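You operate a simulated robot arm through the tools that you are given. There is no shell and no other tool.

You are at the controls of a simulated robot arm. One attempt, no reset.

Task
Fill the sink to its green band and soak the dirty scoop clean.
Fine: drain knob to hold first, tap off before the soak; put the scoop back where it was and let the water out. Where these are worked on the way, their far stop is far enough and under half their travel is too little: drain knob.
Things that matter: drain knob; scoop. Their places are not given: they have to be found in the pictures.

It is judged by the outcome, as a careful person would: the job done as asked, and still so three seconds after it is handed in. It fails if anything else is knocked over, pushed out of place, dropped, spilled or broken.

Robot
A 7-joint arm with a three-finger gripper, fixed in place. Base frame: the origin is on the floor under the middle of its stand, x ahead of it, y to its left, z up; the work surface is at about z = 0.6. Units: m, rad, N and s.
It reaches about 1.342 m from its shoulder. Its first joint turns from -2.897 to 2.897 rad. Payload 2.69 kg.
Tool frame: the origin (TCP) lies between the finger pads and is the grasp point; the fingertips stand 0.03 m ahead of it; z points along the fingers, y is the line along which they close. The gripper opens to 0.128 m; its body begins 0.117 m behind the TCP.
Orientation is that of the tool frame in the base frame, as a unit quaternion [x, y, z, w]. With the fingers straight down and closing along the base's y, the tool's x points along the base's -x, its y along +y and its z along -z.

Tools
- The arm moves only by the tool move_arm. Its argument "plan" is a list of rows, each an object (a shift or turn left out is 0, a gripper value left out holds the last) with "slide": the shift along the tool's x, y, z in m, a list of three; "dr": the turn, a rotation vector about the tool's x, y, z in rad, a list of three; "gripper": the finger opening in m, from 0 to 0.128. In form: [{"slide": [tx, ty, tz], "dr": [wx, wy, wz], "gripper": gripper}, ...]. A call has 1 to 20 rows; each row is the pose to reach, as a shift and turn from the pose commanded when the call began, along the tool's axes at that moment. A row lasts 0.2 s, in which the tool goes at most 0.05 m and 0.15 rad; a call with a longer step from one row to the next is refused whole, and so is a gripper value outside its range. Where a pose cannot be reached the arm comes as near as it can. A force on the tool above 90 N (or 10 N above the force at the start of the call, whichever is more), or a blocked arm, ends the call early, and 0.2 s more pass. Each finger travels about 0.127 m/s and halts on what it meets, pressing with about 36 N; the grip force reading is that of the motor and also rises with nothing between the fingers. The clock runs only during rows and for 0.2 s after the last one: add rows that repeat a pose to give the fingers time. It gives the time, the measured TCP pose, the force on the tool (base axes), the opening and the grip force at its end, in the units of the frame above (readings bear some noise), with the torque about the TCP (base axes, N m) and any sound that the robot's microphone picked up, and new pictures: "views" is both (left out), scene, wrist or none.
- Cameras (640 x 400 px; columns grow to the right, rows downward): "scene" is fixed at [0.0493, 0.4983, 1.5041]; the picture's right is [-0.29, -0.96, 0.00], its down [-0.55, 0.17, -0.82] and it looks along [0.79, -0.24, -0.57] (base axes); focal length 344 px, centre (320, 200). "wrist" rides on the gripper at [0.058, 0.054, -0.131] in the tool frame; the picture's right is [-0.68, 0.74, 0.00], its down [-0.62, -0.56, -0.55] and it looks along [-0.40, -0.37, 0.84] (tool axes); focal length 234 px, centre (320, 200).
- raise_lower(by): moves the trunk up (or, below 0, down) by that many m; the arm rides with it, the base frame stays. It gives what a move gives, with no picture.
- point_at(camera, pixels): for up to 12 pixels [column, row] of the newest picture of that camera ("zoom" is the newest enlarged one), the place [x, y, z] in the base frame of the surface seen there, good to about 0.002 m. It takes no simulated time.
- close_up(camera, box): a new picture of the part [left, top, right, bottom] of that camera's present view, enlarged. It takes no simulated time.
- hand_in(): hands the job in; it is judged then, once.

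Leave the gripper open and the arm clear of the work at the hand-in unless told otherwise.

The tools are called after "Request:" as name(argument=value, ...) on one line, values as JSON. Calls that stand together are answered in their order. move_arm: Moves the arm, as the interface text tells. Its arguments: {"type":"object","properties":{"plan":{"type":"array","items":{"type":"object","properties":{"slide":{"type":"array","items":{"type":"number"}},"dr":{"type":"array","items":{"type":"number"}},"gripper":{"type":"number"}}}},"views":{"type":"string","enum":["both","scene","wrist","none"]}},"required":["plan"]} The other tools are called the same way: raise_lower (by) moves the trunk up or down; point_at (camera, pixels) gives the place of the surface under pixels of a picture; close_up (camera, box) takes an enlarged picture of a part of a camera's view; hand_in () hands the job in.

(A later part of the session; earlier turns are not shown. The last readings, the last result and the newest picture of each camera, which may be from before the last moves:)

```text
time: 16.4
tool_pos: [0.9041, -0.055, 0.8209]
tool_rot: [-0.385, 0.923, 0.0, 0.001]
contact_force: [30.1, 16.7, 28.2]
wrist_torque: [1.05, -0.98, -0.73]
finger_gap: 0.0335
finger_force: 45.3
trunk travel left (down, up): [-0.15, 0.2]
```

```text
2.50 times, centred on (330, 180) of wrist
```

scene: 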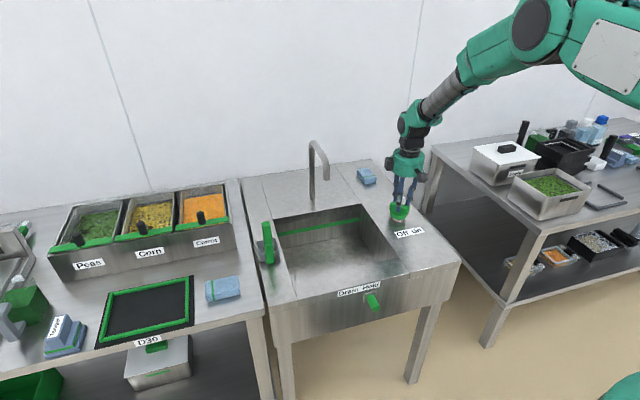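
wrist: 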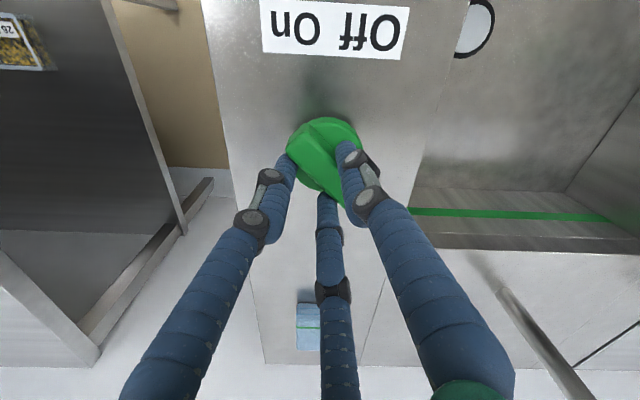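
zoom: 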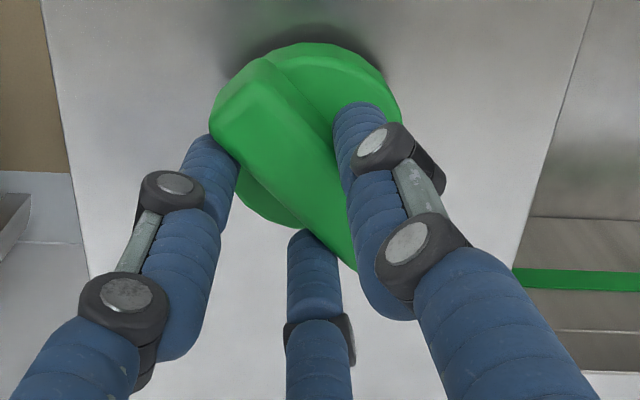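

All three fingers appear to bear on the bar now (gap 0.0335, about 20 mm bar). Holding, I try a small turn clockwise seen from above (about the knob axis, which lies about 6.5 mm along tool +y), watching the torque.

Request:
move_arm(plan=[{"slide": [0.0006, 0.0, -0.001], "dr": [0, 0, 0.07], "gripper": 0.0}, {"slide": [0.0013, 0.0001, -0.001], "dr": [0, 0, 0.17], "gripper": 0.0}])

Request:
close_up(camera="wrist", box=[240, 60, 420, 240])

```text
time: 17.0
tool_pos: [0.9033, -0.0559, 0.82]
tool_rot: [-0.305, 0.952, 0.0, 0.001]
contact_force: [30.9, 35.4, 21.8]
wrist_torque: [1.51, -1.2, -0.23]
finger_gap: 0.0334
finger_force: 44.8
trunk travel left (down, up): [-0.15, 0.2]
```

scene: 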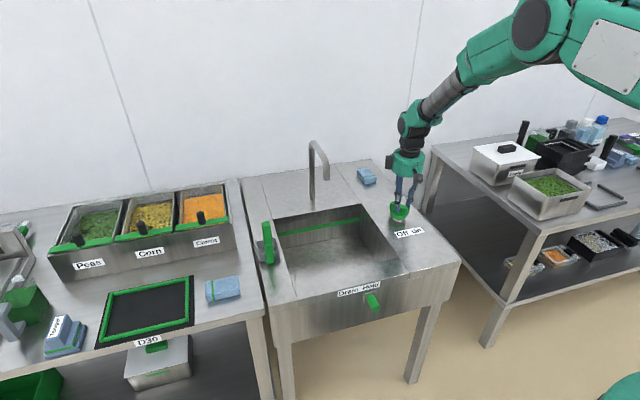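
wrist: 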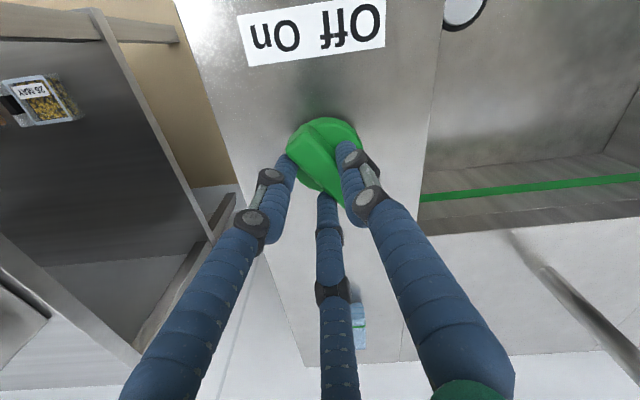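

```text
2.22 times, centred on (330, 150) of wrist
```

zoom: 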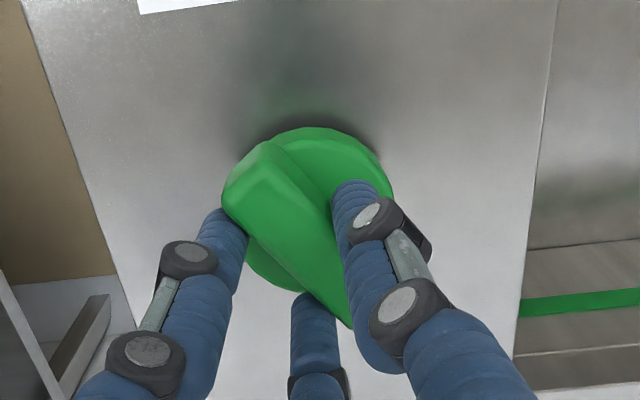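

The knob turned with the tool at almost no torque, so clockwise is the free direction. I ease the side load by a few mm and turn further, then look for water.

Request:
move_arm(plan=[{"slide": [-0.002, 0.0001, -0.001], "dr": [0, 0, 0.14], "gripper": 0.0}, {"slide": [-0.0025, 0.0003, -0.002], "dr": [0, 0, 0.28], "gripper": 0.0}, {"slide": [-0.0018, 0.0006, -0.002], "dr": [0, 0, 0.42], "gripper": 0.0}])

Request:
close_up(camera="scene", box=[270, 130, 430, 290])

```text
time: 17.8
tool_pos: [0.8992, -0.0567, 0.8197]
tool_rot: [-0.099, 0.995, 0.0, -0.002]
contact_force: [-1.8, 28.5, 15.3]
wrist_torque: [0.84, 0.22, 0.04]
finger_gap: 0.0335
finger_force: 45.1
trunk travel left (down, up): [-0.15, 0.2]
```

scene: 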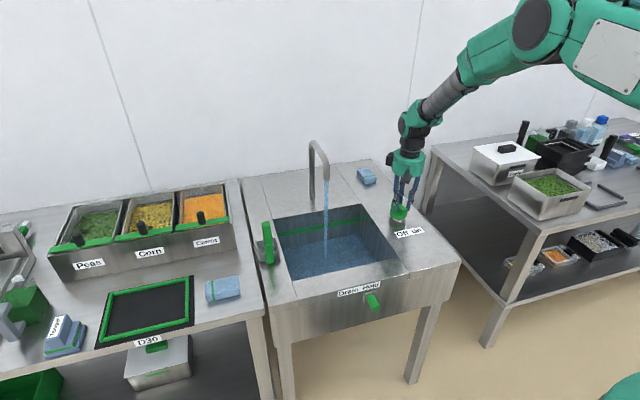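
wrist: 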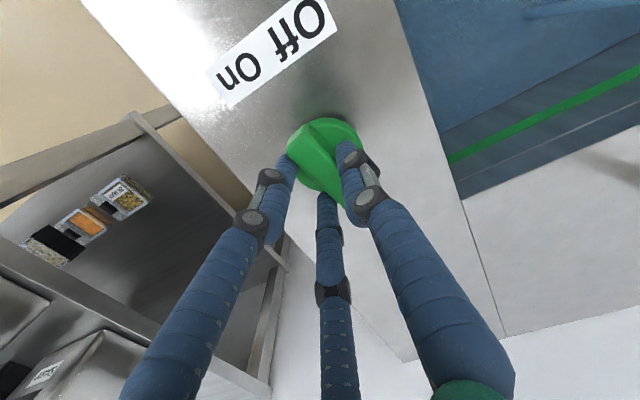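

```text
2.50 times, centred on (350, 210) of scene
```

zoom: 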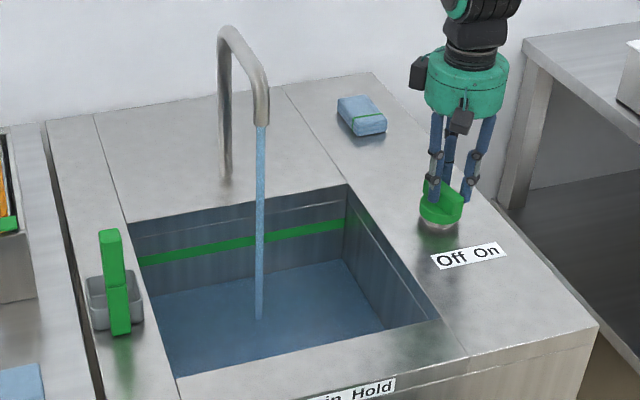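

Water flows. The tool turned about 0.6 rad. I read the present water level right away (this takes no simulated time).

Request:
point_at(camera="scene", pixels=[[310, 245], [350, 245], [300, 260], [335, 240], [345, 255], [370, 245]])

Request:
close_up(camera="scene", box=[290, 205, 370, 255])

```text
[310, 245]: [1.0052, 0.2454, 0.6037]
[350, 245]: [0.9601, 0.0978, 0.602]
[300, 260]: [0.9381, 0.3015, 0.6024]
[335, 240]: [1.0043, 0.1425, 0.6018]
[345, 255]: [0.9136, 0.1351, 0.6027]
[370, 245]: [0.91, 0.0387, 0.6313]
```

```text
8.00 times, centred on (330, 230) of scene
```

zoom: 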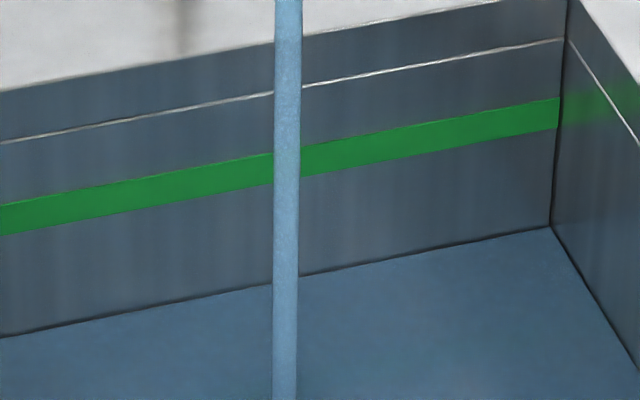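

The level is about 0.602 and has just begun. I hold this angle (quick to close again), ease the side load, and measure the rise over a short time.

Request:
move_arm(plan=[{"slide": [-0.0005, 0.001, -0.001], "gripper": 0.0}, {"slide": [-0.0005, 0.002, -0.0015], "gripper": 0.0}, {"slide": [-0.0005, 0.002, -0.0015], "gripper": 0.0}], views="scene")

Request:
point_at(camera="scene", pixels=[[310, 245], [350, 245], [300, 260], [335, 243], [345, 255]])

```text
time: 18.6
tool_pos: [0.8997, -0.0565, 0.82]
tool_rot: [-0.1, 0.995, 0.001, -0.002]
contact_force: [-19.3, -1.2, -11.9]
wrist_torque: [-0.02, -0.17, 0.12]
finger_gap: 0.0336
finger_force: 44.6
trunk travel left (down, up): [-0.15, 0.2]
```

scene: 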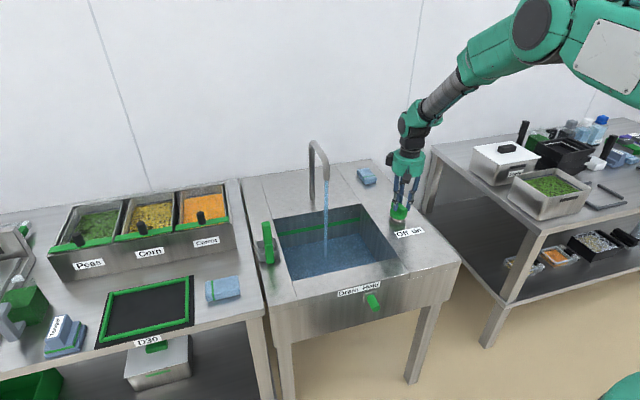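

```text
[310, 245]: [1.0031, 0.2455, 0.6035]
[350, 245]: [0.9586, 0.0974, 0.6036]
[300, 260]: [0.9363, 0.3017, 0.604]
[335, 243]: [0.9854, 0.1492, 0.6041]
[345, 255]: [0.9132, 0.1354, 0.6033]
```

The rise is only about 2 mm/s, so it will take a while. I wait about 4 s holding the knob.

Request:
move_arm(plan=[{"gripper": 0.0}, {"gripper": 0.0}, {"gripper": 0.0}, {"gripper": 0.0}, {"gripper": 0.0}, {"gripper": 0.0}, {"gripper": 0.0}, {"gripper": 0.0}, {"gripper": 0.0}, {"gripper": 0.0}, {"gripper": 0.0}, {"gripper": 0.0}, {"gripper": 0.0}, {"gripper": 0.0}, {"gripper": 0.0}, {"gripper": 0.0}, {"gripper": 0.0}, {"gripper": 0.0}, {"gripper": 0.0}, {"gripper": 0.0}], views="scene")

Request:
point_at(camera="scene", pixels=[[310, 245], [350, 245], [300, 260], [335, 243], [345, 255]])

```text
time: 22.8
tool_pos: [0.9026, -0.0569, 0.8195]
tool_rot: [-0.099, 0.995, 0.002, -0.003]
contact_force: [-35.9, -30.8, -32.7]
wrist_torque: [-0.94, 0.97, 0.25]
finger_gap: 0.0334
finger_force: 45.2
trunk travel left (down, up): [-0.15, 0.2]
```

scene: 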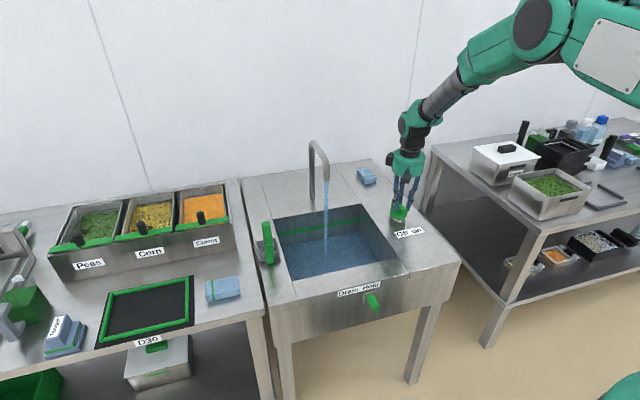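

```text
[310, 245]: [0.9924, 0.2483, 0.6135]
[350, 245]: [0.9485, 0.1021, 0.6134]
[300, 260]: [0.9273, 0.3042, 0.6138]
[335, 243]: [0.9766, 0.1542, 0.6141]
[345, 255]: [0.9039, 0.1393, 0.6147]
```

The level is 0.6137 at t = 22.8, so about 2.4 mm/s; the target 0.675 comes near t ≈ 48. I ease the built-up side load and keep waiting.

Request:
move_arm(plan=[{"slide": [0.002, -0.0015, 0.0015], "gripper": 0.0}, {"slide": [0.0025, -0.002, 0.002], "gripper": 0.0}, {"slide": [0.0025, -0.002, 0.002], "gripper": 0.0}, {"slide": [0.0025, -0.002, 0.002], "gripper": 0.0}, {"slide": [0.0025, -0.002, 0.002], "gripper": 0.0}, {"slide": [0.0025, -0.002, 0.002], "gripper": 0.0}, {"slide": [0.0025, -0.002, 0.002], "gripper": 0.0}, {"slide": [0.0025, -0.002, 0.002], "gripper": 0.0}, {"slide": [0.0025, -0.002, 0.002], "gripper": 0.0}, {"slide": [0.0025, -0.002, 0.002], "gripper": 0.0}], views="scene")

Request:
point_at(camera="scene", pixels=[[310, 245], [350, 245], [300, 260], [335, 243], [345, 255]])

```text
time: 25.0
tool_pos: [0.901, -0.056, 0.8205]
tool_rot: [-0.1, 0.995, 0.0, -0.001]
contact_force: [-30.6, 36.3, -16.1]
wrist_torque: [0.87, 0.78, 0.17]
finger_gap: 0.0338
finger_force: 45.4
trunk travel left (down, up): [-0.15, 0.2]
```

scene: 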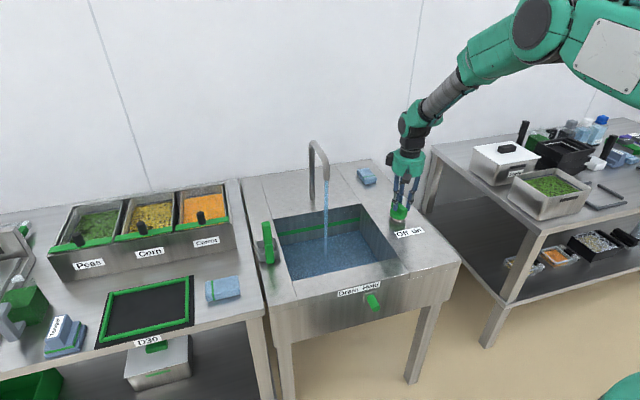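

```text
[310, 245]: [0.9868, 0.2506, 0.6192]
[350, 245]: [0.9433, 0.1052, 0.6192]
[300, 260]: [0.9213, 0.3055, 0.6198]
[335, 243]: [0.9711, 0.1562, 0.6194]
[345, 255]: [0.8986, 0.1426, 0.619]
```

The level is 0.6193 at t = 25.0 (2.5 mm/s). About 22 s remain. I ease slightly and wait 4 s more.

Request:
move_arm(plan=[{"slide": [0.0008, 0.001, 0.0005], "gripper": 0.0}, {"slide": [0.0008, 0.001, 0.0005], "gripper": 0.0}, {"slide": [0.0008, 0.001, 0.0005], "gripper": 0.0}, {"slide": [0.0008, 0.001, 0.0005], "gripper": 0.0}, {"slide": [0.0008, 0.001, 0.0005], "gripper": 0.0}, {"slide": [0.0008, 0.001, 0.0005], "gripper": 0.0}, {"slide": [0.0008, 0.001, 0.0005], "gripper": 0.0}, {"slide": [0.0008, 0.001, 0.0005], "gripper": 0.0}, {"slide": [0.0008, 0.001, 0.0005], "gripper": 0.0}, {"slide": [0.0008, 0.001, 0.0005], "gripper": 0.0}, {"slide": [0.0008, 0.001, 0.0005], "gripper": 0.0}, {"slide": [0.0008, 0.001, 0.0005], "gripper": 0.0}, {"slide": [0.0008, 0.001, 0.0005], "gripper": 0.0}, {"slide": [0.0008, 0.001, 0.0005], "gripper": 0.0}, {"slide": [0.0008, 0.001, 0.0005], "gripper": 0.0}, {"slide": [0.0008, 0.001, 0.0005], "gripper": 0.0}, {"slide": [0.0008, 0.001, 0.0005], "gripper": 0.0}, {"slide": [0.0008, 0.001, 0.0005], "gripper": 0.0}, {"slide": [0.0008, 0.001, 0.0005], "gripper": 0.0}, {"slide": [0.0008, 0.001, 0.0005], "gripper": 0.0}], views="scene")

Request:
point_at(camera="scene", pixels=[[310, 245], [350, 245], [300, 260], [335, 243], [345, 255]])

```text
time: 29.2
tool_pos: [0.9002, -0.0552, 0.8205]
tool_rot: [-0.1, 0.995, 0.0, 0.002]
contact_force: [-1.8, 34.3, 2.3]
wrist_torque: [0.9, 0.06, -0.06]
finger_gap: 0.0336
finger_force: 44.7
trunk travel left (down, up): [-0.15, 0.2]
```

scene: 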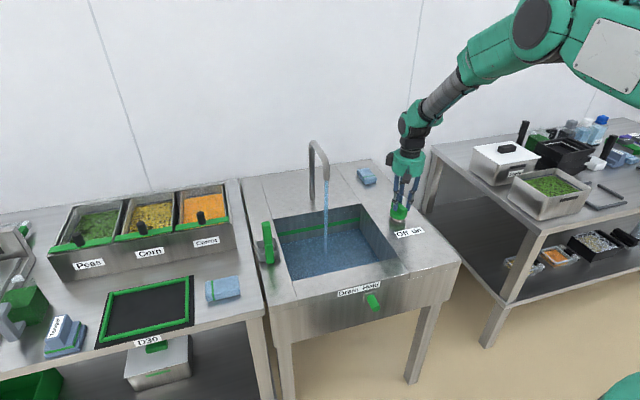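

```text
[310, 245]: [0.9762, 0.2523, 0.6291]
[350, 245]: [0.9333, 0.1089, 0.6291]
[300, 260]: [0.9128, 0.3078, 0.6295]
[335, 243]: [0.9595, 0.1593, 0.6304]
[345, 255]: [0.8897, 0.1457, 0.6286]
```

The level is 0.6293 at t = 29.2 (2.4 mm/s). I wait another 4.2 s.

Request:
move_arm(plan=[{"slide": [0, 0.001, 0], "gripper": 0.0}, {"slide": [0, 0.001, 0], "gripper": 0.0}, {"slide": [0, 0.001, 0], "gripper": 0.0}, {"slide": [0, 0.001, 0], "gripper": 0.0}, {"slide": [0, 0.001, 0], "gripper": 0.0}, {"slide": [0, 0.001, 0], "gripper": 0.0}, {"slide": [0, 0.001, 0], "gripper": 0.0}, {"slide": [0, 0.001, 0], "gripper": 0.0}, {"slide": [0, 0.001, 0], "gripper": 0.0}, {"slide": [0, 0.001, 0], "gripper": 0.0}, {"slide": [0, 0.001, 0], "gripper": 0.0}, {"slide": [0, 0.001, 0], "gripper": 0.0}, {"slide": [0, 0.001, 0], "gripper": 0.0}, {"slide": [0, 0.001, 0], "gripper": 0.0}, {"slide": [0, 0.001, 0], "gripper": 0.0}, {"slide": [0, 0.001, 0], "gripper": 0.0}, {"slide": [0, 0.001, 0], "gripper": 0.0}, {"slide": [0, 0.001, 0], "gripper": 0.0}, {"slide": [0, 0.001, 0], "gripper": 0.0}, {"slide": [0, 0.001, 0], "gripper": 0.0}], views="scene")

Request:
point_at(camera="scene", pixels=[[310, 245], [350, 245], [300, 260], [335, 243], [345, 255]])

```text
time: 33.4
tool_pos: [0.9006, -0.0555, 0.8206]
tool_rot: [-0.101, 0.995, 0.001, 0.001]
contact_force: [11.4, 40.5, 12.6]
wrist_torque: [1.16, -0.31, -0.1]
finger_gap: 0.0335
finger_force: 45.0
trunk travel left (down, up): [-0.15, 0.2]
```

scene: 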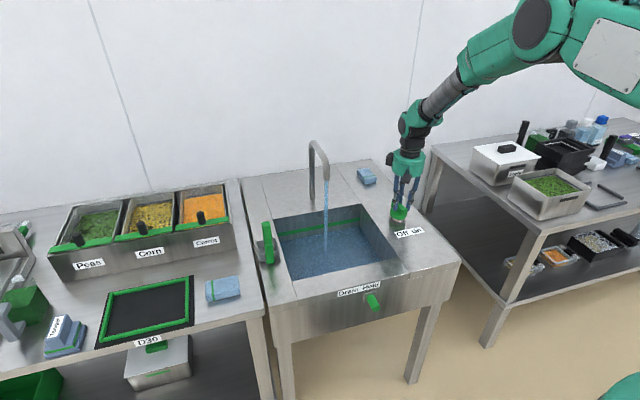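

```text
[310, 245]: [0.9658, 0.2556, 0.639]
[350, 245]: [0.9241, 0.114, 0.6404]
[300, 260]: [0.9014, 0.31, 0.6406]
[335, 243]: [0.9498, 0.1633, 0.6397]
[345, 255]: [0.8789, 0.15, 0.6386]
```

The level is 0.6397 at t = 33.4. I wait another 4.2 s.

Request:
move_arm(plan=[{"slide": [0, 0.001, 0], "gripper": 0.0}, {"slide": [0, 0.001, 0], "gripper": 0.0}, {"slide": [0, 0.001, 0], "gripper": 0.0}, {"slide": [0, 0.001, 0], "gripper": 0.0}, {"slide": [0, 0.001, 0], "gripper": 0.0}, {"slide": [0, 0.001, 0], "gripper": 0.0}, {"slide": [0, 0.001, 0], "gripper": 0.0}, {"slide": [0, 0.001, 0], "gripper": 0.0}, {"slide": [0, 0.001, 0], "gripper": 0.0}, {"slide": [0, 0.001, 0], "gripper": 0.0}, {"slide": [0, 0.001, 0], "gripper": 0.0}, {"slide": [0, 0.001, 0], "gripper": 0.0}, {"slide": [0, 0.001, 0], "gripper": 0.0}, {"slide": [0, 0.001, 0], "gripper": 0.0}, {"slide": [0, 0.001, 0], "gripper": 0.0}, {"slide": [0, 0.001, 0], "gripper": 0.0}, {"slide": [0, 0.001, 0], "gripper": 0.0}, {"slide": [0, 0.001, 0], "gripper": 0.0}, {"slide": [0, 0.001, 0], "gripper": 0.0}, {"slide": [0, 0.001, 0], "gripper": 0.0}], views="scene")

Request:
point_at(camera="scene", pixels=[[310, 245], [350, 245], [300, 260], [335, 243], [345, 255]])

```text
time: 37.6
tool_pos: [0.9002, -0.0569, 0.8208]
tool_rot: [-0.1, 0.995, 0.0, 0.002]
contact_force: [11.4, 8.3, 3.6]
wrist_torque: [0.3, -0.26, -0.08]
finger_gap: 0.0334
finger_force: 44.5
trunk travel left (down, up): [-0.15, 0.2]
```

scene: 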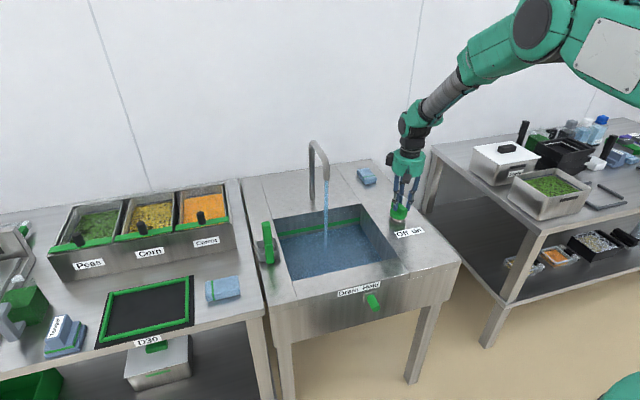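

```text
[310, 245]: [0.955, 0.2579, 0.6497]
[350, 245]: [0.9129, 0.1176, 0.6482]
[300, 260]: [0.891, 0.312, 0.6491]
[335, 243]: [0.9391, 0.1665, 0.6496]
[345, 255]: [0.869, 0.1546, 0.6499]
```

The level is 0.6493 at t = 37.6. Side load is low. I wait another 4.2 s.

Request:
move_arm(plan=[{"gripper": 0.0}, {"gripper": 0.0}, {"gripper": 0.0}, {"gripper": 0.0}, {"gripper": 0.0}, {"gripper": 0.0}, {"gripper": 0.0}, {"gripper": 0.0}, {"gripper": 0.0}, {"gripper": 0.0}, {"gripper": 0.0}, {"gripper": 0.0}, {"gripper": 0.0}, {"gripper": 0.0}, {"gripper": 0.0}, {"gripper": 0.0}, {"gripper": 0.0}, {"gripper": 0.0}, {"gripper": 0.0}, {"gripper": 0.0}], views="scene")

Request:
point_at(camera="scene", pixels=[[310, 245], [350, 245], [300, 260], [335, 243], [345, 255]])

```text
time: 41.8
tool_pos: [0.9, -0.0567, 0.8208]
tool_rot: [-0.101, 0.995, 0.0, 0.001]
contact_force: [7.6, 7.1, 0.6]
wrist_torque: [0.23, -0.16, -0.05]
finger_gap: 0.0336
finger_force: 45.2
trunk travel left (down, up): [-0.15, 0.2]
```

scene: 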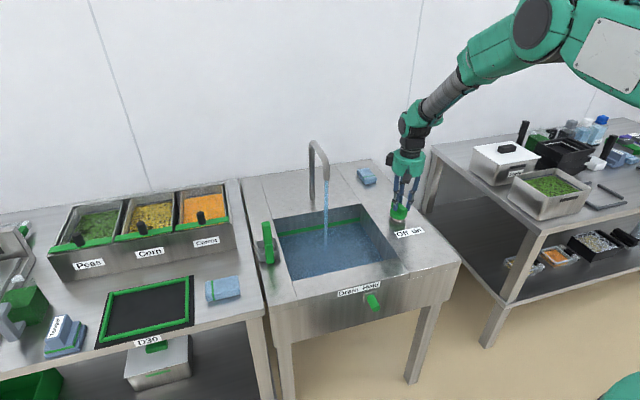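

```text
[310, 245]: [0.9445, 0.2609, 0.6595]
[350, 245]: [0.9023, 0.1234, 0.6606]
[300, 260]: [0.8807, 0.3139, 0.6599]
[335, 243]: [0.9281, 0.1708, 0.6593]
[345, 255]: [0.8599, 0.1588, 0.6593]
```

The level is 0.6597 at t = 41.8. I wait 4.2 s more, expecting about 0.670, then close.

Request:
move_arm(plan=[{"gripper": 0.0}, {"gripper": 0.0}, {"gripper": 0.0}, {"gripper": 0.0}, {"gripper": 0.0}, {"gripper": 0.0}, {"gripper": 0.0}, {"gripper": 0.0}, {"gripper": 0.0}, {"gripper": 0.0}, {"gripper": 0.0}, {"gripper": 0.0}, {"gripper": 0.0}, {"gripper": 0.0}, {"gripper": 0.0}, {"gripper": 0.0}, {"gripper": 0.0}, {"gripper": 0.0}, {"gripper": 0.0}, {"gripper": 0.0}], views="scene")

Request:
point_at(camera="scene", pixels=[[310, 245], [350, 245], [300, 260], [335, 243], [345, 255]])

Request:
close_up(camera="scene", box=[290, 205, 370, 255])

```text
time: 46.0
tool_pos: [0.8997, -0.0558, 0.8207]
tool_rot: [-0.1, 0.995, 0.002, 0.0]
contact_force: [5.1, 5.3, -0.3]
wrist_torque: [0.21, -0.09, -0.06]
finger_gap: 0.0335
finger_force: 45.0
trunk travel left (down, up): [-0.15, 0.2]
```

scene: 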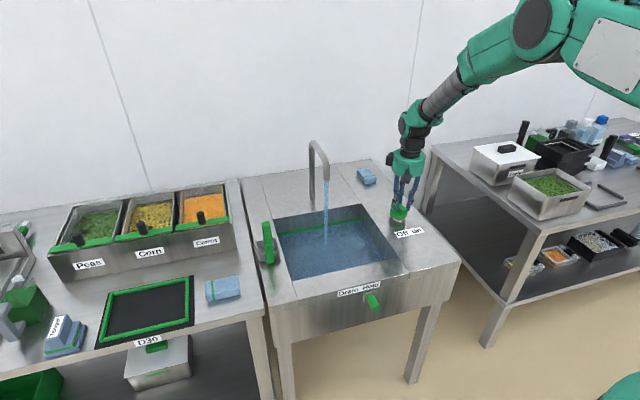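

```text
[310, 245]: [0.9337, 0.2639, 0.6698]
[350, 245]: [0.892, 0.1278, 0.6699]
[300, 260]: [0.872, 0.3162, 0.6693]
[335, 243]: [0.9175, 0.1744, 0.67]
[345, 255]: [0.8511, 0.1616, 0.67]
```

```text
8.00 times, centred on (330, 230) of scene
```

zoom: 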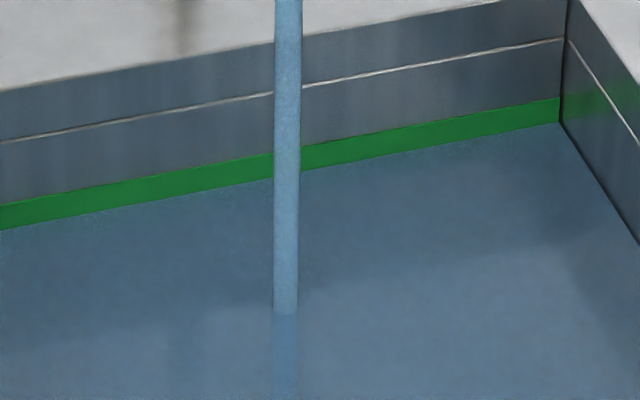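

The level is 0.6698, within the band's lower part. I hold 0.8 s more and then turn the knob back anticlockwise by 0.62 rad about its axis to "Off".

Request:
move_arm(plan=[{"gripper": 0.0}, {"gripper": 0.0}, {"gripper": 0.0}, {"gripper": 0.0}, {"slide": [-0.0008, 0.0001, 0], "dr": [0, 0, -0.14], "gripper": 0.0}, {"slide": [-0.0016, 0.0003, 0], "dr": [0, 0, -0.28], "gripper": 0.0}, {"slide": [-0.0024, 0.0005, 0], "dr": [0, 0, -0.42], "gripper": 0.0}, {"slide": [-0.0032, 0.0009, 0], "dr": [0, 0, -0.56], "gripper": 0.0}, {"slide": [-0.0035, 0.0011, 0], "dr": [0, 0, -0.62], "gripper": 0.0}, {"slide": [-0.0035, 0.0011, 0], "dr": [0, 0, -0.62], "gripper": 0.0}])

Request:
point_at(camera="scene", pixels=[[310, 245], [350, 245], [300, 260], [335, 243], [345, 255]])

Request:
close_up(camera="scene", box=[270, 130, 430, 290])

```text
time: 48.2
tool_pos: [0.9047, -0.055, 0.8206]
tool_rot: [-0.399, 0.917, 0.0, 0.003]
contact_force: [17.8, -24.1, -2.0]
wrist_torque: [-0.34, -0.67, -2.58]
finger_gap: 0.0342
finger_force: 44.7
trunk travel left (down, up): [-0.15, 0.2]
```

scene: 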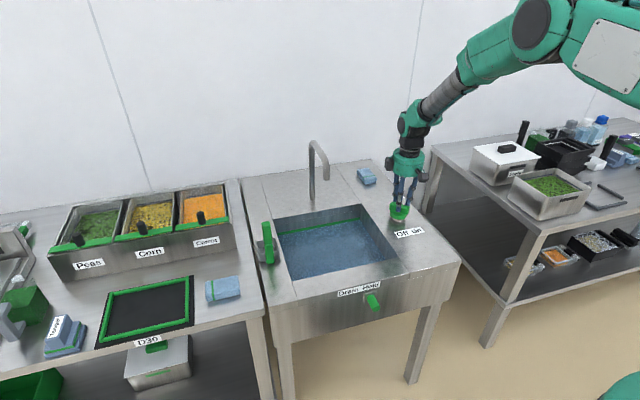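
wrist: 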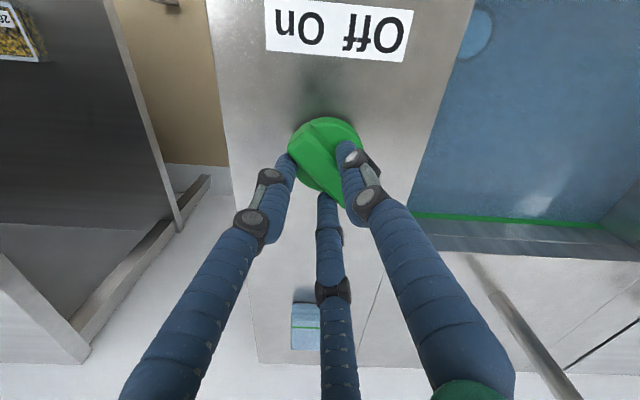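

```text
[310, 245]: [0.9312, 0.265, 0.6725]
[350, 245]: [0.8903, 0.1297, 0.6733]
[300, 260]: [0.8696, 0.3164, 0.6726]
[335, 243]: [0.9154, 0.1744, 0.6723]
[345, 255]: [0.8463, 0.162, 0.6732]
```

```text
2.50 times, centred on (350, 210) of scene
```

zoom: 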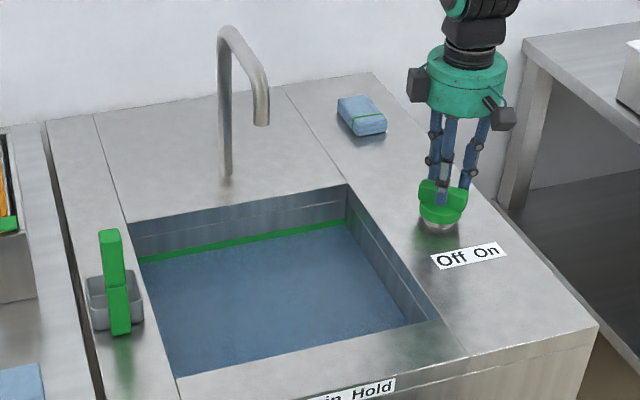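

The stream has stopped, the knob is at its "Off" stop, and the level is 0.6728 — inside the band. I open the fingers and rise.

Request:
move_arm(plan=[{"gripper": 0.06}, {"gripper": 0.1}, {"gripper": 0.128}, {"gripper": 0.128}, {"slide": [0, 0, -0.03], "gripper": 0.128}, {"slide": [0, 0, -0.07], "gripper": 0.128}, {"slide": [0, 0, -0.11], "gripper": 0.128}, {"slide": [0, 0, -0.15], "gripper": 0.128}, {"slide": [0, 0, -0.19], "gripper": 0.128}, {"slide": [0, 0, -0.23], "gripper": 0.128}])

Request:
close_up(camera="scene", box=[270, 130, 430, 290])

Request:
point_at(camera="scene", pixels=[[310, 245], [350, 245], [300, 260], [335, 243], [345, 255]])

```text
time: 50.4
tool_pos: [0.9017, -0.0556, 1.0495]
tool_rot: [-0.399, 0.917, 0.001, 0.0]
contact_force: [1.0, -0.9, 0.1]
wrist_torque: [-0.01, 0.02, 0.0]
finger_gap: 0.1281
finger_force: 0.2
trunk travel left (down, up): [-0.15, 0.2]
```

scene: 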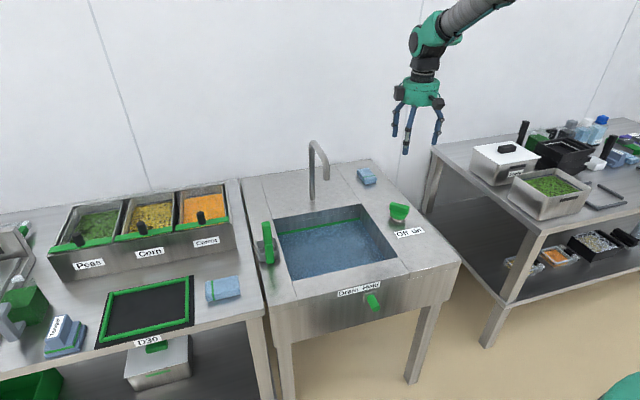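
wrist: 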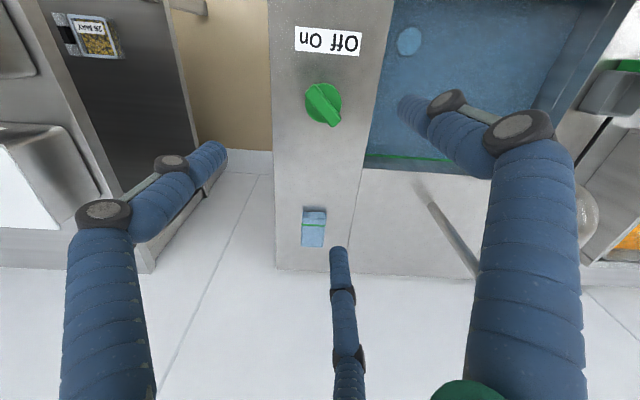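

```text
2.50 times, centred on (350, 210) of scene
```

zoom: 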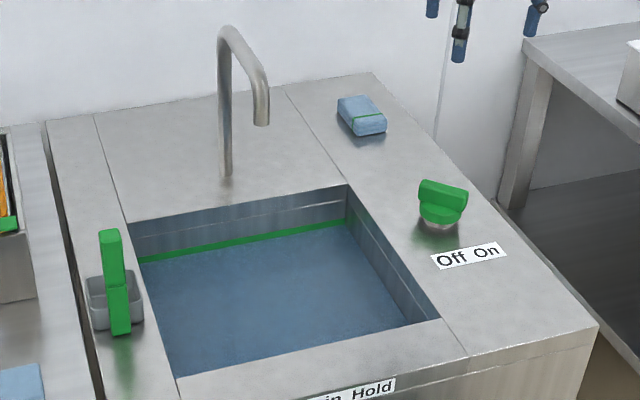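

```text
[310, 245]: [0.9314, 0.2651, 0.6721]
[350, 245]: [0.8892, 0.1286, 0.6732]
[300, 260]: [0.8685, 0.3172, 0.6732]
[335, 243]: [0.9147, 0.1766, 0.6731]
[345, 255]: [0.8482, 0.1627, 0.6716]
```

The tap is off, the level holds at 0.6727, and the drain is on hold. Next I move toward the scoop by a path in front of the tap spout, high, turning the tool back to square, to look at the scoop from the wrist camera. I also measure the nearby bins for clearance.

Request:
point_at(camera="scene", pixels=[[228, 235], [222, 190], [226, 222], [205, 217], [201, 213], [232, 250], [240, 282], [215, 283]])

Request:
move_arm(plan=[{"slide": [0.0166, 0.0342, -0.01], "dr": [0, 0, 0.051]}, {"slide": [0.0332, 0.0684, -0.02], "dr": [0, 0, 0.103]}, {"slide": [0.0498, 0.1026, -0.03], "dr": [0, 0, 0.154]}, {"slide": [0.0664, 0.1368, -0.04], "dr": [0, 0, 0.205]}, {"slide": [0.083, 0.171, -0.05], "dr": [0, 0, 0.257]}, {"slide": [0.0494, 0.1989, -0.0445], "dr": [0, 0, 0.308]}, {"slide": [0.0157, 0.2268, -0.0391], "dr": [0, 0, 0.359]}, {"slide": [-0.0179, 0.2547, -0.0336], "dr": [0, 0, 0.41]}, {"slide": [-0.0515, 0.2826, -0.0282], "dr": [0, 0, 0.462]}, {"slide": [-0.0852, 0.3105, -0.0227], "dr": [0, 0, 0.513]}, {"slide": [-0.1188, 0.3385, -0.0173], "dr": [0, 0, 0.564]}, {"slide": [-0.1525, 0.3664, -0.0118], "dr": [0, 0, 0.616]}, {"slide": [-0.1861, 0.3943, -0.0064], "dr": [0, 0, 0.667]}, {"slide": [-0.2197, 0.4222, -0.0009], "dr": [0, 0, 0.718]}, {"slide": [-0.2534, 0.4501, 0.0045], "dr": [0, 0, 0.77]}, {"slide": [-0.287, 0.478, 0.01], "dr": [0, 0, 0.8208]}, {"slide": [-0.287, 0.478, 0.01], "dr": [0, 0, 0.8208]}])

Request:
close_up(camera="wrist", box=[220, 100, 420, 300])

```text
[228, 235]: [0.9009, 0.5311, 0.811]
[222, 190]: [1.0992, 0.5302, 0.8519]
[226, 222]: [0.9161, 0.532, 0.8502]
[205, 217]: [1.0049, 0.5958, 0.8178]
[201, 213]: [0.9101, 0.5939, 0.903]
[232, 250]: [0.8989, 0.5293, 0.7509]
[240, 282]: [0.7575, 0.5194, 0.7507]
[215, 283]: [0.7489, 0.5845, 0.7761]
```

```text
time: 54.0
tool_pos: [0.7472, 0.4767, 1.0383]
tool_rot: [0.0, 1.0, 0.0, 0.0]
contact_force: [0.0, 1.2, -0.5]
wrist_torque: [-0.07, -0.03, 0.01]
finger_gap: 0.1279
finger_force: 0.0
trunk travel left (down, up): [-0.15, 0.2]
```

scene: 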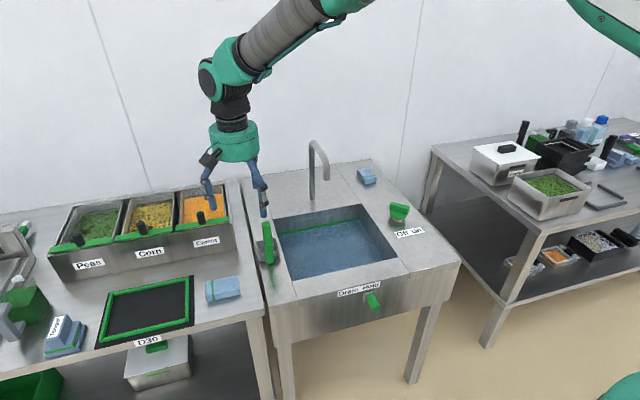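
wrist: 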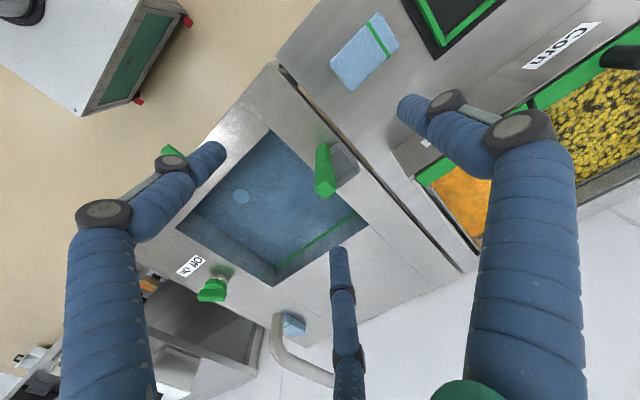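

```text
2.00 times, centred on (320, 200) of wrist
```

zoom: 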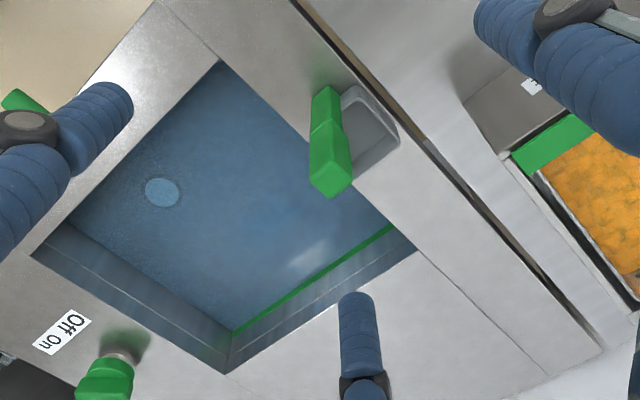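

The bins are at y > 0.53, x > 0.90, clear enough. I enlarge the scoop from the wrist view and measure its handle.

Request:
close_up(camera="wrist", box=[295, 130, 375, 210])

```text
5.00 times, centred on (335, 170) of wrist
```

zoom: 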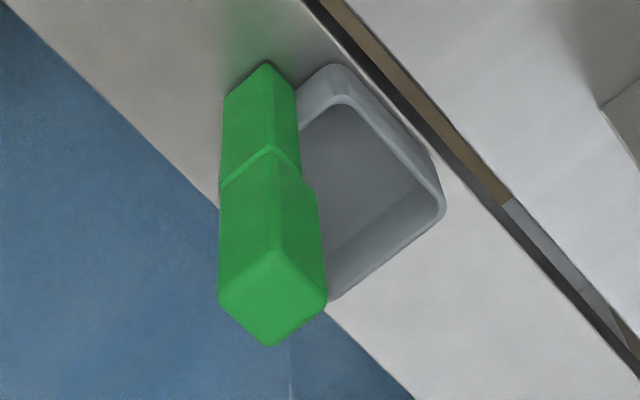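

Request:
point_at(camera="zoom", pixels=[[270, 260], [230, 296], [270, 338], [317, 305], [272, 300], [245, 220], [295, 230], [250, 120], [285, 110], [268, 150], [345, 100], [437, 200]])

Request:
point_at(camera="zoom", pixels=[[225, 293], [323, 303], [270, 343], [270, 255], [332, 70], [440, 208], [333, 295], [305, 100], [370, 170], [340, 230], [400, 200], [310, 180]])

```text
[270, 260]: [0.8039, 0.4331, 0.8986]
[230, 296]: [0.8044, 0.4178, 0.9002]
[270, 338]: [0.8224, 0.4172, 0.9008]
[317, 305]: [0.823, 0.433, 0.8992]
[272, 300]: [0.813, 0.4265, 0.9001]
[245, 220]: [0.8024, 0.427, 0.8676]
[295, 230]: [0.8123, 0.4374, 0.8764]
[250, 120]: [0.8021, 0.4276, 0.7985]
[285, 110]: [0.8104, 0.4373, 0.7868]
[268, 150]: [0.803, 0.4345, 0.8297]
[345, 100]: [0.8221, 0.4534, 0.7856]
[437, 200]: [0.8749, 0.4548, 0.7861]
```

```text
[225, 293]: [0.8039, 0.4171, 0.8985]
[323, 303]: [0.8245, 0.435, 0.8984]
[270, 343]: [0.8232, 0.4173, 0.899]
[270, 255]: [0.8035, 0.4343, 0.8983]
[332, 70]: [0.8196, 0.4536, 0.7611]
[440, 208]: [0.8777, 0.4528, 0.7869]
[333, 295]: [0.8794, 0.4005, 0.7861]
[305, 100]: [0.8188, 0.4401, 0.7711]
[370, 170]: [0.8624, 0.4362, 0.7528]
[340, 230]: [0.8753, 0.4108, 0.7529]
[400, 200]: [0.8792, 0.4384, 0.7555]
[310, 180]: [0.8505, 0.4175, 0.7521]
```

The handle's upper part is a 23 × 22 mm block centred at (0.8135, 0.426), z 0.83–0.90; cup centre (0.849, 0.425). I centre above it and descend to TCP z 0.87, partly closing.

Request:
move_arm(plan=[{"slide": [-0.022, -0.0175, 0.015]}, {"slide": [-0.044, -0.035, 0.03]}, {"slide": [-0.0663, -0.0527, 0.045]}, {"slide": [-0.0663, -0.0527, 0.075]}, {"slide": [-0.0663, -0.0527, 0.105]}, {"slide": [-0.0663, -0.0527, 0.135]}, {"slide": [-0.0663, -0.0527, 0.16]}, {"slide": [-0.0663, -0.0527, 0.168]}, {"slide": [-0.0663, -0.0527, 0.168], "gripper": 0.1}, {"slide": [-0.0663, -0.0527, 0.168], "gripper": 0.08}, {"slide": [-0.0663, -0.0527, 0.168], "gripper": 0.06}])

Request:
close_up(camera="wrist", box=[220, 100, 420, 300])

Request:
close_up(camera="scene", box=[220, 180, 320, 280])

```text
time: 56.4
tool_pos: [0.8165, 0.4287, 0.8731]
tool_rot: [0.0, 1.0, 0.001, 0.001]
contact_force: [0.3, 0.7, 0.5]
wrist_torque: [-0.02, 0.02, 0.01]
finger_gap: 0.0602
finger_force: 0.0
trunk travel left (down, up): [-0.15, 0.2]
```

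scene: 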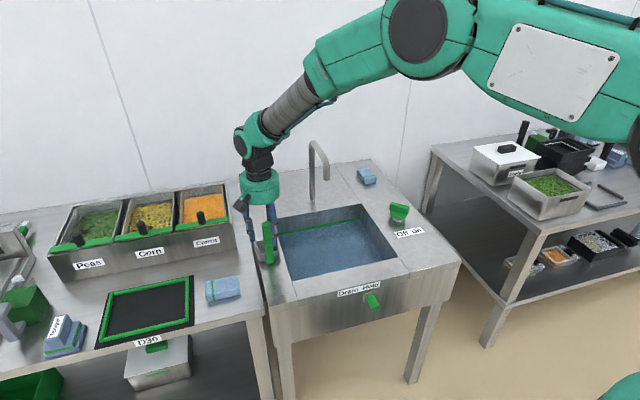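
wrist: 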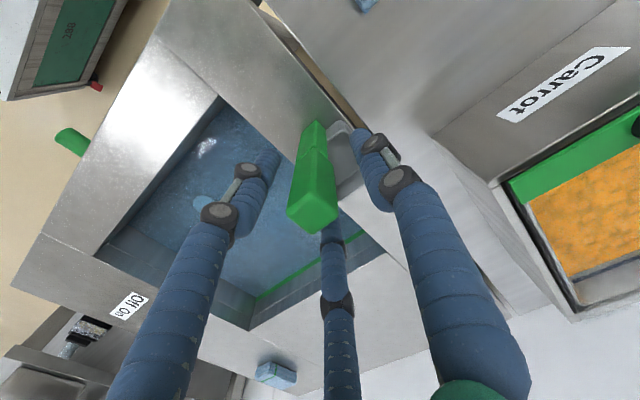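

```text
2.00 times, centred on (320, 200) of wrist
```

zoom: 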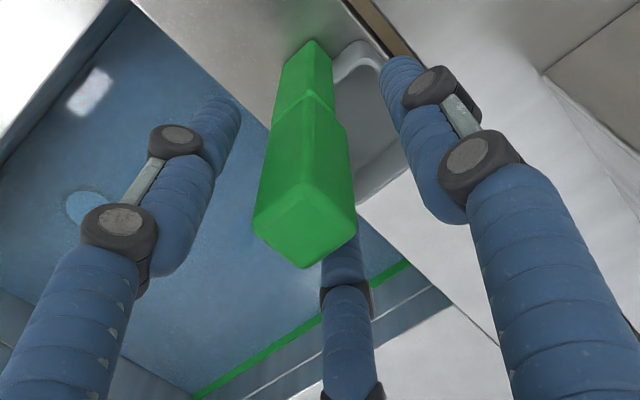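

```text
4.00 times, centred on (270, 230) of scene
```

zoom: 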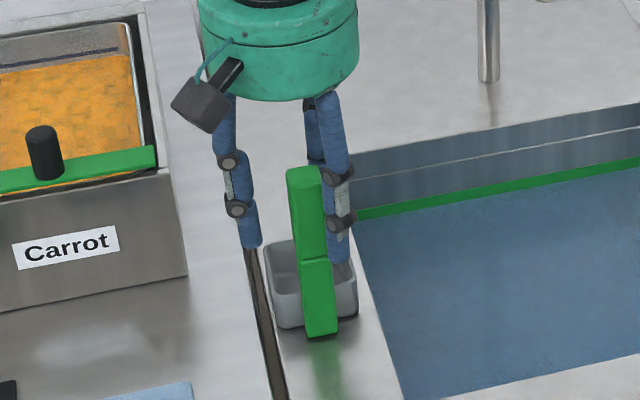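

The reading is a few mm from where I meant to be. I take another reading with a held row before closing.

Request:
move_arm(plan=[{"gripper": 0.06}, {"gripper": 0.06}], views="wrist")

Request:
close_up(camera="wrist", box=[260, 120, 380, 240])

```text
time: 57.0
tool_pos: [0.8159, 0.4284, 0.8747]
tool_rot: [-0.001, 1.0, 0.001, 0.001]
contact_force: [-0.7, 0.1, 0.0]
wrist_torque: [0.04, 0.0, 0.03]
finger_gap: 0.0603
finger_force: 0.1
trunk travel left (down, up): [-0.15, 0.2]
```

wrist: 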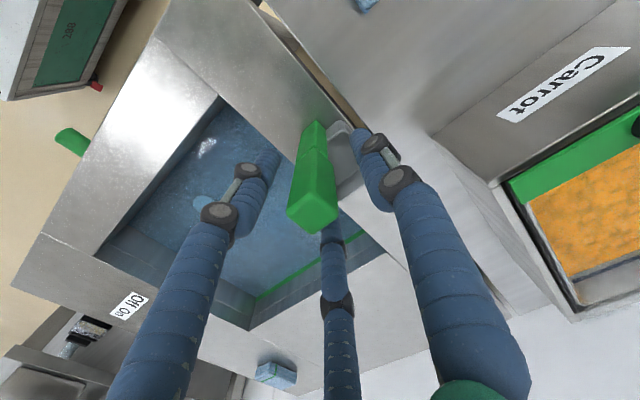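

```text
3.33 times, centred on (320, 180) of wrist
```

zoom: 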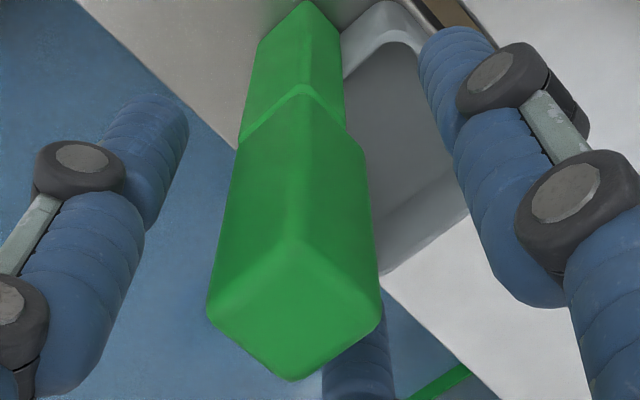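

Consistent at (0.816, 0.4285, 0.874). I check fingertip positions relative to the handle in this zoom.

Request:
point_at(camera="zoom", pixels=[[455, 40], [425, 60], [480, 60], [150, 115], [186, 120], [115, 140], [355, 370], [295, 250], [215, 312], [292, 372], [376, 315], [440, 110]])

```text
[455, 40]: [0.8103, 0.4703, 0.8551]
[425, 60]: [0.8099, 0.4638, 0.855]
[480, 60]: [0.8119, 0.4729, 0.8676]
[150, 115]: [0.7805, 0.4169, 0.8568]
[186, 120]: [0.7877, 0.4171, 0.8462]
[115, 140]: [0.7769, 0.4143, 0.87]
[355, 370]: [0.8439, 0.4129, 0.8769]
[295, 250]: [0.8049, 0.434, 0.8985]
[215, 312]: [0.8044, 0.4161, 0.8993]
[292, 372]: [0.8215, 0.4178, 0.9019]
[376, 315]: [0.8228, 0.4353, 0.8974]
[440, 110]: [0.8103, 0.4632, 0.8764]
```

I shift 2.5 mm and 4.5 mm to centre on the handle, then close slowly to a 0.03 gap to see first contact.

Request:
move_arm(plan=[{"slide": [0.0025, -0.0045, 0.003], "gripper": 0.05}, {"slide": [0.0025, -0.0045, 0.003], "gripper": 0.042}, {"slide": [0.0025, -0.0045, 0.003], "gripper": 0.036}, {"slide": [0.0025, -0.0045, 0.003], "gripper": 0.031}])

Request:
close_up(camera="wrist", box=[260, 120, 380, 240])

Request:
close_up(camera="scene", box=[230, 190, 310, 270])

```text
time: 58.0
tool_pos: [0.8128, 0.4241, 0.8712]
tool_rot: [-0.001, 1.0, 0.0, 0.002]
contact_force: [-0.1, -0.4, 0.7]
wrist_torque: [-0.01, -0.03, 0.02]
finger_gap: 0.031
finger_force: 0.1
trunk travel left (down, up): [-0.15, 0.2]
```

scene: 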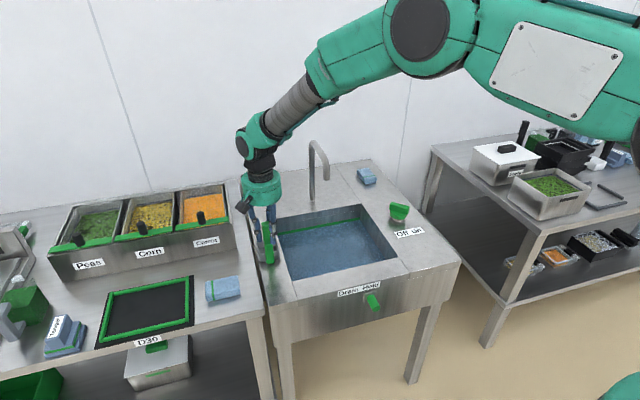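
wrist: 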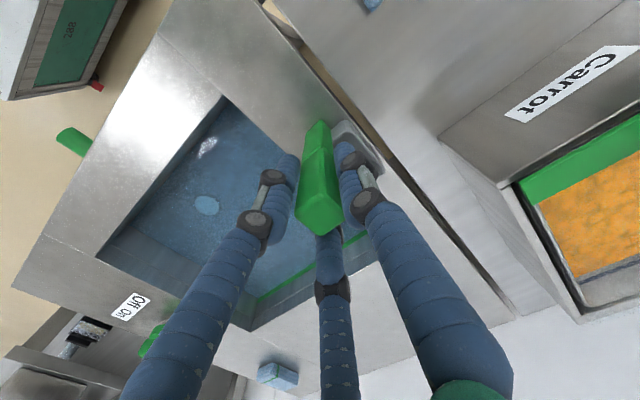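

```text
3.33 times, centred on (320, 180) of wrist
```

zoom: 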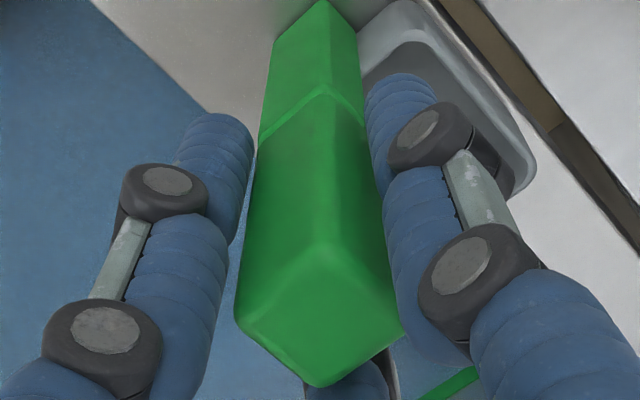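

```text
5.00 times, centred on (270, 230) of scene
```

zoom: 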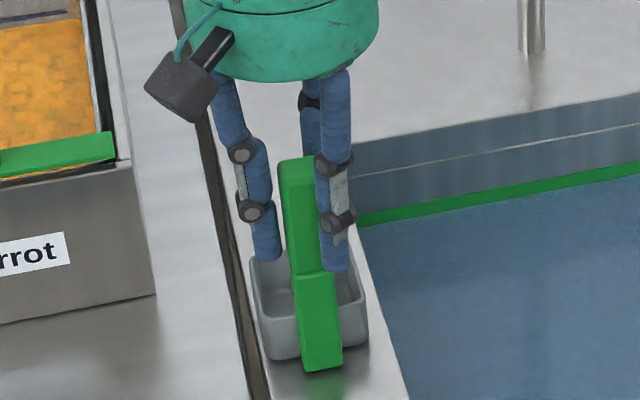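

No contact yet at gap 0.031; the handle sits centred among the fingers. I close further in small steps until they bear on it.

Request:
move_arm(plan=[{"gripper": 0.028}, {"gripper": 0.025}, {"gripper": 0.022}, {"gripper": 0.018}, {"gripper": 0.01}, {"gripper": 0.0}, {"gripper": 0.0}])

Request:
close_up(camera="wrist", box=[260, 120, 380, 240])

Request:
close_up(camera="scene", box=[230, 190, 310, 270])

```text
time: 59.6
tool_pos: [0.8142, 0.4243, 0.8707]
tool_rot: [0.0, 1.0, 0.001, 0.002]
contact_force: [-0.3, 0.6, -0.3]
wrist_torque: [-0.01, -0.05, -0.03]
finger_gap: 0.0287
finger_force: 35.8
trunk travel left (down, up): [-0.15, 0.2]
```

scene: 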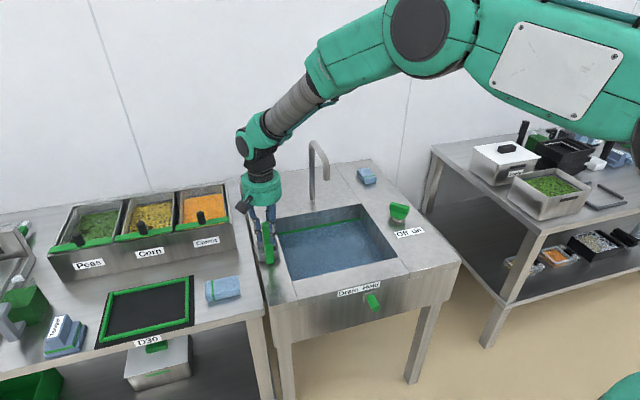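
wrist: 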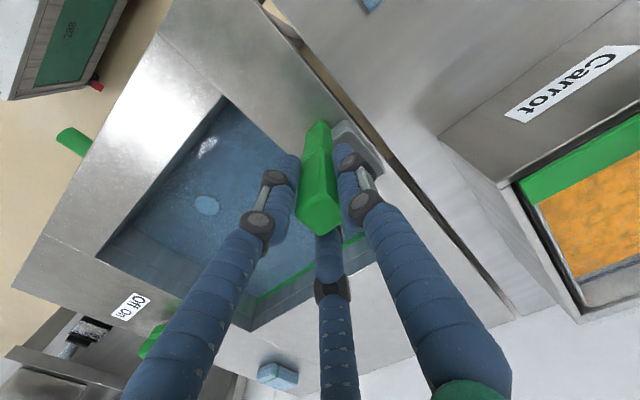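

```text
3.33 times, centred on (320, 180) of wrist
```

zoom: 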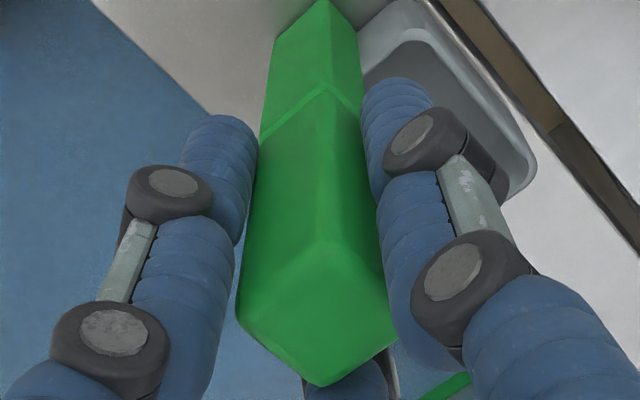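

```text
5.00 times, centred on (270, 230) of scene
```

zoom: 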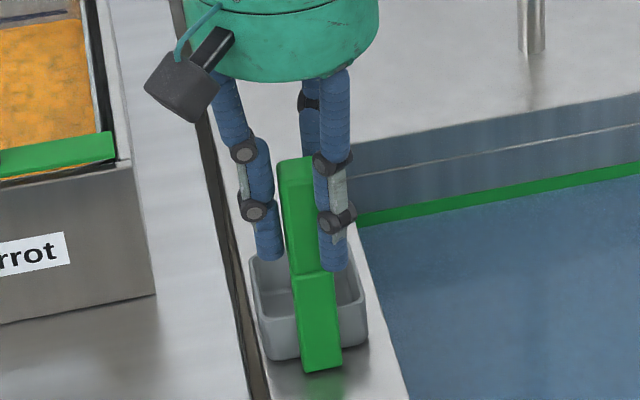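

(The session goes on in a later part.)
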